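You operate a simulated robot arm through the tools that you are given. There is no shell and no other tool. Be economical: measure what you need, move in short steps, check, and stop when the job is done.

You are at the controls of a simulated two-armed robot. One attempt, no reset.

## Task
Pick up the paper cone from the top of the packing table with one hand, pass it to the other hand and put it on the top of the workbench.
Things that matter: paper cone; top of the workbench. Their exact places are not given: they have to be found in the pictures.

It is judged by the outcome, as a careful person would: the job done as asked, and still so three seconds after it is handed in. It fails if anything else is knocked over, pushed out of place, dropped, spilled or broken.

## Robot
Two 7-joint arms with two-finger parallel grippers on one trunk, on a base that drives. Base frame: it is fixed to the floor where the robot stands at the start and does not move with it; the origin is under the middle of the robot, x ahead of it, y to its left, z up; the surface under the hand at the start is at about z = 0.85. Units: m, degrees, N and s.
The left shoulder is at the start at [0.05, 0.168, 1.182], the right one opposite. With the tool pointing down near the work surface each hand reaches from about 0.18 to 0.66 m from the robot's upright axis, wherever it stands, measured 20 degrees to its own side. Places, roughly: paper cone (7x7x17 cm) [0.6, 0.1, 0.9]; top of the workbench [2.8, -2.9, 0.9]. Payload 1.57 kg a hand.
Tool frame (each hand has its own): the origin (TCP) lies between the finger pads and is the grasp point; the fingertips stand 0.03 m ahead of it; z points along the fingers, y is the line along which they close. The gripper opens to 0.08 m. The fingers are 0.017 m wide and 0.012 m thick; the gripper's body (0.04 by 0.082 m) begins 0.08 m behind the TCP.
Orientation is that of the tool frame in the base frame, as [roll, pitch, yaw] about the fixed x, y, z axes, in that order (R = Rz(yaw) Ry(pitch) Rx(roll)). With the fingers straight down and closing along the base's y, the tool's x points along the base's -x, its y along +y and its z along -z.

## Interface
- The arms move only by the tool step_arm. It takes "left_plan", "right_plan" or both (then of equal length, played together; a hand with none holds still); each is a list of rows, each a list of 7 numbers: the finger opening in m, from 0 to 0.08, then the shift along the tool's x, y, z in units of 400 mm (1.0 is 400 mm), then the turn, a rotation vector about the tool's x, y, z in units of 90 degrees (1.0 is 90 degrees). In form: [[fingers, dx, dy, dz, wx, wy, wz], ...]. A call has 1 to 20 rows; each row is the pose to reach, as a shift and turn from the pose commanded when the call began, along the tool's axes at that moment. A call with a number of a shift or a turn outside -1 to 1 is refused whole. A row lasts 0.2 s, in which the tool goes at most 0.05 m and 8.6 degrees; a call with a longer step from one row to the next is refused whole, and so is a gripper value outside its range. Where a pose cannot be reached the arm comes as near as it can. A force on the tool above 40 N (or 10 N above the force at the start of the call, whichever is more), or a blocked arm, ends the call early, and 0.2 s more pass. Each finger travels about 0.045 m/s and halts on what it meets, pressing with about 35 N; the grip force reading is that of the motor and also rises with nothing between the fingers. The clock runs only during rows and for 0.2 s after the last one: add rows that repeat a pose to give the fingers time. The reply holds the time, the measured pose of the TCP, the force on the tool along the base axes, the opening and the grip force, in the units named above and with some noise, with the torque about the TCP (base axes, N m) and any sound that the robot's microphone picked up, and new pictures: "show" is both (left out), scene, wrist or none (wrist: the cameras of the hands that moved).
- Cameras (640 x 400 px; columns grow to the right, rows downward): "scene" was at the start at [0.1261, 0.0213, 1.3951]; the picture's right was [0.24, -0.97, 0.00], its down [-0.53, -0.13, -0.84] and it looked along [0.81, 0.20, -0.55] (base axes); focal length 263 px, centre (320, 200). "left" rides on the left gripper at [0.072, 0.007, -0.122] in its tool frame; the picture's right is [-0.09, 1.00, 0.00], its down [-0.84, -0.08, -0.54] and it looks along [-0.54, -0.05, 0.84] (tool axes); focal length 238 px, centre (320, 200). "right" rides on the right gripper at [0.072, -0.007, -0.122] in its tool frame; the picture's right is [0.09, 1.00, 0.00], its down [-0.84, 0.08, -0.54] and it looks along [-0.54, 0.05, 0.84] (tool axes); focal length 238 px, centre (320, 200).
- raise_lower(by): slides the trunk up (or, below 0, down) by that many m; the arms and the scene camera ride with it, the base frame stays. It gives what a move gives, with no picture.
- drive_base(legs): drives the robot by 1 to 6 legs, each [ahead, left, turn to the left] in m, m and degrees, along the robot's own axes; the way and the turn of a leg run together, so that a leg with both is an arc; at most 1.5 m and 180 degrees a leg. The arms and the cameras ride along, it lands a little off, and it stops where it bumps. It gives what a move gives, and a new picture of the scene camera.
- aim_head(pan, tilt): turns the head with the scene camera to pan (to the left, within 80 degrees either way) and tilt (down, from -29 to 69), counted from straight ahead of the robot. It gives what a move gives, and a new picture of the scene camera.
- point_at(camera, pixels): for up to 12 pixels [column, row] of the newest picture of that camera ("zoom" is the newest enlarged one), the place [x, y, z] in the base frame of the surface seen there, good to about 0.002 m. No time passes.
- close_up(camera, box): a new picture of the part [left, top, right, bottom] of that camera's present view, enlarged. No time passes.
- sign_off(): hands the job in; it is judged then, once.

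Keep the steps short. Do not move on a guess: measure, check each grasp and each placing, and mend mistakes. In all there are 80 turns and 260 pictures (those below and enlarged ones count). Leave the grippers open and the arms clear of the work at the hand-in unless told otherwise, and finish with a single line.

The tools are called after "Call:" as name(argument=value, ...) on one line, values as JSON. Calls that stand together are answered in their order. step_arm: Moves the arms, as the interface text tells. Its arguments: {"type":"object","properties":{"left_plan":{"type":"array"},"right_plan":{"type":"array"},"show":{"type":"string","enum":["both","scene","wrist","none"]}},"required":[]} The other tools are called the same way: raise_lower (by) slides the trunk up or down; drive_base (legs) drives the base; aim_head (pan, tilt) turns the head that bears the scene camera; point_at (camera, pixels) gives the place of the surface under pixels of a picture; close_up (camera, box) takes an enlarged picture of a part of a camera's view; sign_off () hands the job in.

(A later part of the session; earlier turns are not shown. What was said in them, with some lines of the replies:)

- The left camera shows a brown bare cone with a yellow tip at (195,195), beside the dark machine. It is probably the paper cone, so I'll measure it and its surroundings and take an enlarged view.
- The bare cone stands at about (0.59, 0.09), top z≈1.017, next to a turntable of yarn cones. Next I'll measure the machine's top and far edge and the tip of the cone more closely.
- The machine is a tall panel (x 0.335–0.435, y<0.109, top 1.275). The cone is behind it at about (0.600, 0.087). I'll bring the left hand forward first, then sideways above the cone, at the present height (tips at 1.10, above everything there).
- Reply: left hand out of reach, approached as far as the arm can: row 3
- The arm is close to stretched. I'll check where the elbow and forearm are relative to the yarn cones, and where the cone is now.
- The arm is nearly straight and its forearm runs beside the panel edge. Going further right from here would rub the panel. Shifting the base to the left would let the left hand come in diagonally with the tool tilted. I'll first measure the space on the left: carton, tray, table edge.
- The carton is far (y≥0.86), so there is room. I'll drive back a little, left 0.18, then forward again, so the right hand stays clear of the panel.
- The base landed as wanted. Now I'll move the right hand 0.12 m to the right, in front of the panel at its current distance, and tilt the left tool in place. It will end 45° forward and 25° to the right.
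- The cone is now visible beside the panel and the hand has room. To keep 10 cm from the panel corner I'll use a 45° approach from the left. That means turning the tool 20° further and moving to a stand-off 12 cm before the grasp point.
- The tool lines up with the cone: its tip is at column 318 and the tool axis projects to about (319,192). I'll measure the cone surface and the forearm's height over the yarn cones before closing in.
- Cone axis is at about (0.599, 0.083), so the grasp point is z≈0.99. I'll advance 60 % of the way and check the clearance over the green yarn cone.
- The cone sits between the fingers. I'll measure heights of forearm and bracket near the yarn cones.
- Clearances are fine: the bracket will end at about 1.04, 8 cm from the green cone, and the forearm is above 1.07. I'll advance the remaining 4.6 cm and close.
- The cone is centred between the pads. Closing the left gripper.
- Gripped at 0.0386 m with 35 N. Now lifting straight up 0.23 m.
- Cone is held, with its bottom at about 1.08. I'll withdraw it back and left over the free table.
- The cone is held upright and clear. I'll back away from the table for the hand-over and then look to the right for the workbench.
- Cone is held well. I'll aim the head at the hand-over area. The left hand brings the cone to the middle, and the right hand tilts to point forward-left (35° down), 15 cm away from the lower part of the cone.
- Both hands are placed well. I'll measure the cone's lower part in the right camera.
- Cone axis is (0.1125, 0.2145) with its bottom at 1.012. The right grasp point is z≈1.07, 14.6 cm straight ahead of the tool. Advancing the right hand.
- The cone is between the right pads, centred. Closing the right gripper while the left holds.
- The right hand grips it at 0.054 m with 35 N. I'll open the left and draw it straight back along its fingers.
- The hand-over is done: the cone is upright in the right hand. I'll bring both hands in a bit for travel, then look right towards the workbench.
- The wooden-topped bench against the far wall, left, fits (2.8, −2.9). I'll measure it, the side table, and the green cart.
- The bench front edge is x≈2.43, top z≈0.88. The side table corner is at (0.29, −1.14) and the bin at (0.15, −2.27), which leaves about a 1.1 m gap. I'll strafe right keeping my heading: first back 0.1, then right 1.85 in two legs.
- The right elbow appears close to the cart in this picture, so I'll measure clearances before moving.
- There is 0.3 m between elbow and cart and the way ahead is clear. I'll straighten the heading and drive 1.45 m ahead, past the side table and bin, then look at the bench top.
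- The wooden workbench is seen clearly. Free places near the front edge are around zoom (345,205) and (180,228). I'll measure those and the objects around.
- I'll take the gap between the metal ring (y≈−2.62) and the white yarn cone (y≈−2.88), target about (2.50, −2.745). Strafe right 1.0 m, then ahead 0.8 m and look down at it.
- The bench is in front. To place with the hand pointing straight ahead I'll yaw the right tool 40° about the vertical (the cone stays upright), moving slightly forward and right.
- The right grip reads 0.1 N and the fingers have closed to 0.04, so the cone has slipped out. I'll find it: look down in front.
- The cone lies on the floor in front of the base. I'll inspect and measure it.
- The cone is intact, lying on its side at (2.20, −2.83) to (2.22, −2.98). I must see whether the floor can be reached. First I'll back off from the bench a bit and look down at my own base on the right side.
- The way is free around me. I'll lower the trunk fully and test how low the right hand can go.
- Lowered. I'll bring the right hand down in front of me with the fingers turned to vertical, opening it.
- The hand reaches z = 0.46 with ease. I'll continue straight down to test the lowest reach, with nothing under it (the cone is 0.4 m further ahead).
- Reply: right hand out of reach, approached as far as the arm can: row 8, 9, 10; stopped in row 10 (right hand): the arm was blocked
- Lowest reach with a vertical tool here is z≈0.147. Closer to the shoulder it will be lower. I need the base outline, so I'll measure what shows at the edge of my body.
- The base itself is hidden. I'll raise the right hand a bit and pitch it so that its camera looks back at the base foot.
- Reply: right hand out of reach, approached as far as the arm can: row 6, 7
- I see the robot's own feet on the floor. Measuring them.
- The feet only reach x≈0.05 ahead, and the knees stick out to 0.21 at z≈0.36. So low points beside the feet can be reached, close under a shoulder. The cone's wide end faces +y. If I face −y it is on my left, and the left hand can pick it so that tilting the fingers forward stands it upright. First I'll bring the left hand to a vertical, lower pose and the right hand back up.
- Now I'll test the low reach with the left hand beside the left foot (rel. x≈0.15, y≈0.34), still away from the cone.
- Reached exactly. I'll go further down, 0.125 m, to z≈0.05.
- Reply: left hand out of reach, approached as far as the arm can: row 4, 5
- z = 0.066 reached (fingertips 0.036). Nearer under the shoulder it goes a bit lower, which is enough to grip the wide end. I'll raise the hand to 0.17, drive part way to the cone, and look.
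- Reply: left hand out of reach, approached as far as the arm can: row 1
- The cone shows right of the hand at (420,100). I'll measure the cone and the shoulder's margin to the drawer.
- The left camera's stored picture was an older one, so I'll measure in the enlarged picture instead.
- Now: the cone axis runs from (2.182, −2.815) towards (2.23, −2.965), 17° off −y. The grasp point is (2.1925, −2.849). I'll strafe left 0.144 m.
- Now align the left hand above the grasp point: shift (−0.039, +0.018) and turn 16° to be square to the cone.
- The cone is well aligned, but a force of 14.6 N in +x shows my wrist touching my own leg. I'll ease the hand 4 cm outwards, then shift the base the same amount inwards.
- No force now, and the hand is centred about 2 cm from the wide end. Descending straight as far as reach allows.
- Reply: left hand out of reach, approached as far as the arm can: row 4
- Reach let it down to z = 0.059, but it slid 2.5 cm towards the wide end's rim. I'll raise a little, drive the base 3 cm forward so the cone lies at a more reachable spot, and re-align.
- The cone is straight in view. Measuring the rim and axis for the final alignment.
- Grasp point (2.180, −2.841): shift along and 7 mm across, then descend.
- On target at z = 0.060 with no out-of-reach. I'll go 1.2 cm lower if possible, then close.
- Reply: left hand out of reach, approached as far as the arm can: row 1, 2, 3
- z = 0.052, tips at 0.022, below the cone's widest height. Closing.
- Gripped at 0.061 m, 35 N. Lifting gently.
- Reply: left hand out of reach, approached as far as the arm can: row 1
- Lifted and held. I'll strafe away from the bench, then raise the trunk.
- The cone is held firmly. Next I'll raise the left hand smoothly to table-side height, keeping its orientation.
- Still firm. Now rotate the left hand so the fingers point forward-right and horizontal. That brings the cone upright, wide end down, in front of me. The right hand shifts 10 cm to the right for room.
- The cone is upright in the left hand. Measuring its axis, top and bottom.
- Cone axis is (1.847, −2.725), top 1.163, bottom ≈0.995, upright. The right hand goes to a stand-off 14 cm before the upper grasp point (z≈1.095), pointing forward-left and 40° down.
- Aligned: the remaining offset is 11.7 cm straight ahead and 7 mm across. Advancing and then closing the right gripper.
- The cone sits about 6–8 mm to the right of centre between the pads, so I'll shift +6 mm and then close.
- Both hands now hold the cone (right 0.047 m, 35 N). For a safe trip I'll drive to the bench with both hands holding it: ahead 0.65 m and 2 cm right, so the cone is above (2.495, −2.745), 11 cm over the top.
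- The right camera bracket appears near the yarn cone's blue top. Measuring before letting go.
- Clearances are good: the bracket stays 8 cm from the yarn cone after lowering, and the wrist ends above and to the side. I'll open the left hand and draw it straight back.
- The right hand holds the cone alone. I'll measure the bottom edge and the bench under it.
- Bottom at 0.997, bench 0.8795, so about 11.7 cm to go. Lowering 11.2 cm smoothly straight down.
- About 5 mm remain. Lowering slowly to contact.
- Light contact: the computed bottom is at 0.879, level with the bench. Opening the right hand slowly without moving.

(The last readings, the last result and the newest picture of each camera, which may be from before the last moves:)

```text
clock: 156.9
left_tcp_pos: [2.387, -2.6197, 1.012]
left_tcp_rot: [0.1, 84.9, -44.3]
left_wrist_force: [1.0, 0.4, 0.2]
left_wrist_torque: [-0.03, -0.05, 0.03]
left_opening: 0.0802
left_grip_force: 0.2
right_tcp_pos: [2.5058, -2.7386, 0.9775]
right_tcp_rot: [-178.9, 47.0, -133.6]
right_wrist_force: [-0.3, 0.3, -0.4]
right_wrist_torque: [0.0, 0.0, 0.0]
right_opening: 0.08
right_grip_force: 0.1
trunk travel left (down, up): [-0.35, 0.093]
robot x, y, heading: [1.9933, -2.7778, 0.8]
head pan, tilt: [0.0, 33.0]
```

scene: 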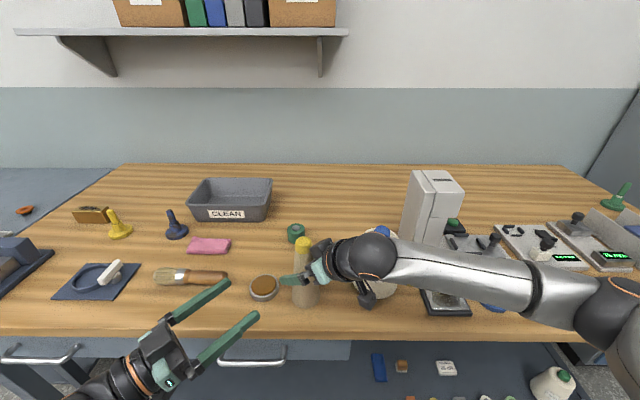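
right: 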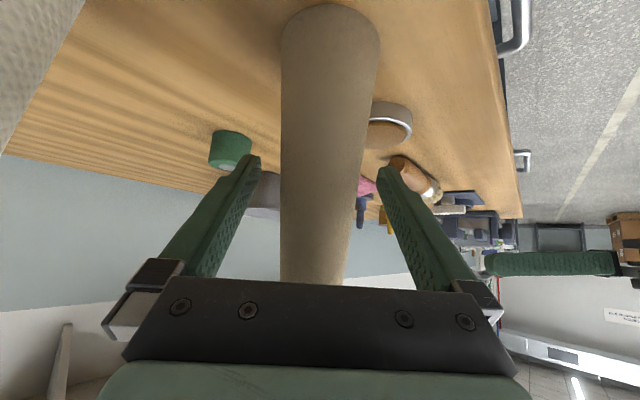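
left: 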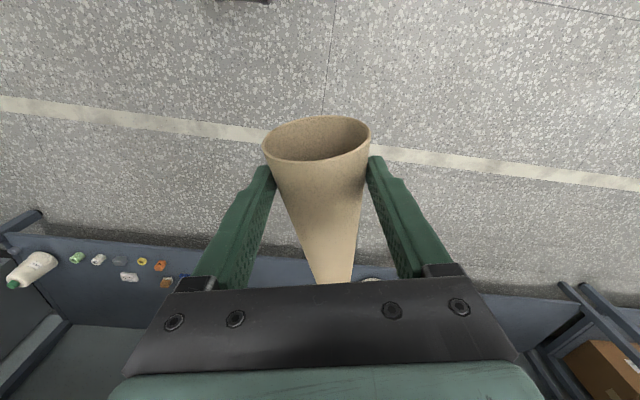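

The cone stands alone and the fingers are clear on both sides. Drawing the right hand straight back and up.

Call:
step_arm(right_plan=[[0.08, 0, 0, -0.04, 0, 0, 0], [0.08, 0, 0, -0.1, 0, 0, 0], [0.08, 0, 0, -0.18, 0, 0, 0], [0.08, 0, 0, -0.28, 0, 0, 0], [0.08, 0, 0, -0.38, 0, 0, 0], [0.08, 0, 0, -0.45, 0, 0, 0]], show="scene")

Call:
drive_base(legs=[[-0.35, 0, 0]])

Call:
close_up(camera="scene", box=[100, 80, 580, 380])

```text
clock: 158.3
left_tcp_pos: [2.3869, -2.6194, 1.0096]
left_tcp_rot: [0.2, 84.9, -44.1]
left_wrist_force: [-0.1, 0.3, 0.0]
left_wrist_torque: [0.03, 0.03, 0.02]
left_opening: 0.0801
left_grip_force: 0.1
right_tcp_pos: [2.4125, -2.8317, 1.101]
right_tcp_rot: [-178.9, 47.0, -133.7]
right_wrist_force: [0.2, -0.9, 0.0]
right_wrist_torque: [-0.04, 0.0, 0.03]
right_opening: 0.0802
right_grip_force: 0.0
trunk travel left (down, up): [-0.35, 0.093]
robot x, y, heading: [1.9895, -2.7798, 0.6]
head pan, tilt: [0.0, 33.0]
```

scene: 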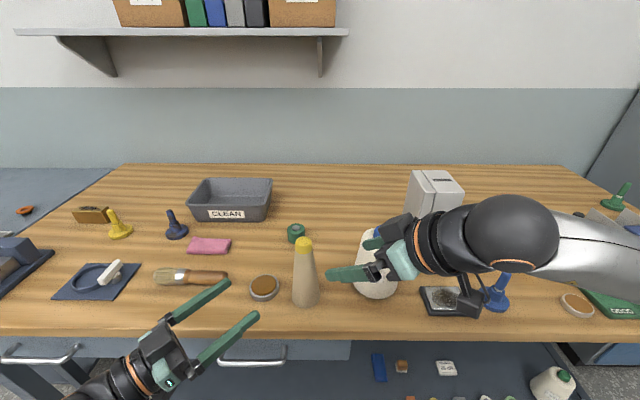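

```text
clock: 160.6
left_tcp_pos: [2.0286, -2.6238, 1.0116]
left_tcp_rot: [0.3, 84.8, -43.9]
left_wrist_force: [0.1, 0.1, 0.5]
left_wrist_torque: [0.01, -0.01, -0.02]
left_opening: 0.08
left_grip_force: 0.1
right_tcp_pos: [2.0533, -2.8355, 1.1018]
right_tcp_rot: [-178.9, 46.9, -133.6]
right_wrist_force: [-0.2, -1.3, -0.1]
right_wrist_torque: [0.0, -0.01, 0.0]
right_opening: 0.0802
right_grip_force: 0.1
trunk travel left (down, up): [-0.35, 0.093]
robot x, y, heading: [1.6342, -2.7791, 0.4]
head pan, tilt: [0.0, 33.0]
```

scene: 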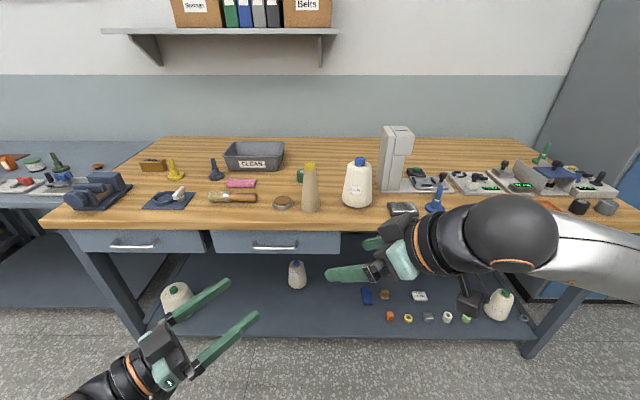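

```text
1.33 times, centred on (340, 230) of scene
```

zoom: 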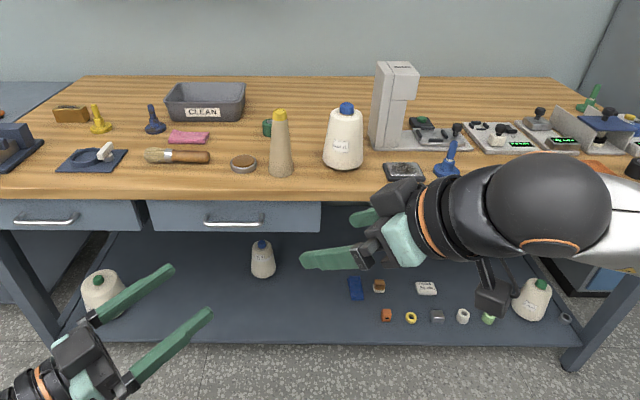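

The paper cone stands upright on the wooden bench top at about (2.51, −2.74) and nothing around it has moved. Both grippers are open and the arms are clear of the bench, so I'm handing in.

Call:
sign_off()

```text
The job is handed in.
```

The paper cone was picked up with the left hand, passed to the right and now stands upright on the workbench; on the way it slipped from the right hand onto the floor, so I picked it up undamaged with the left and passed it to the right again.
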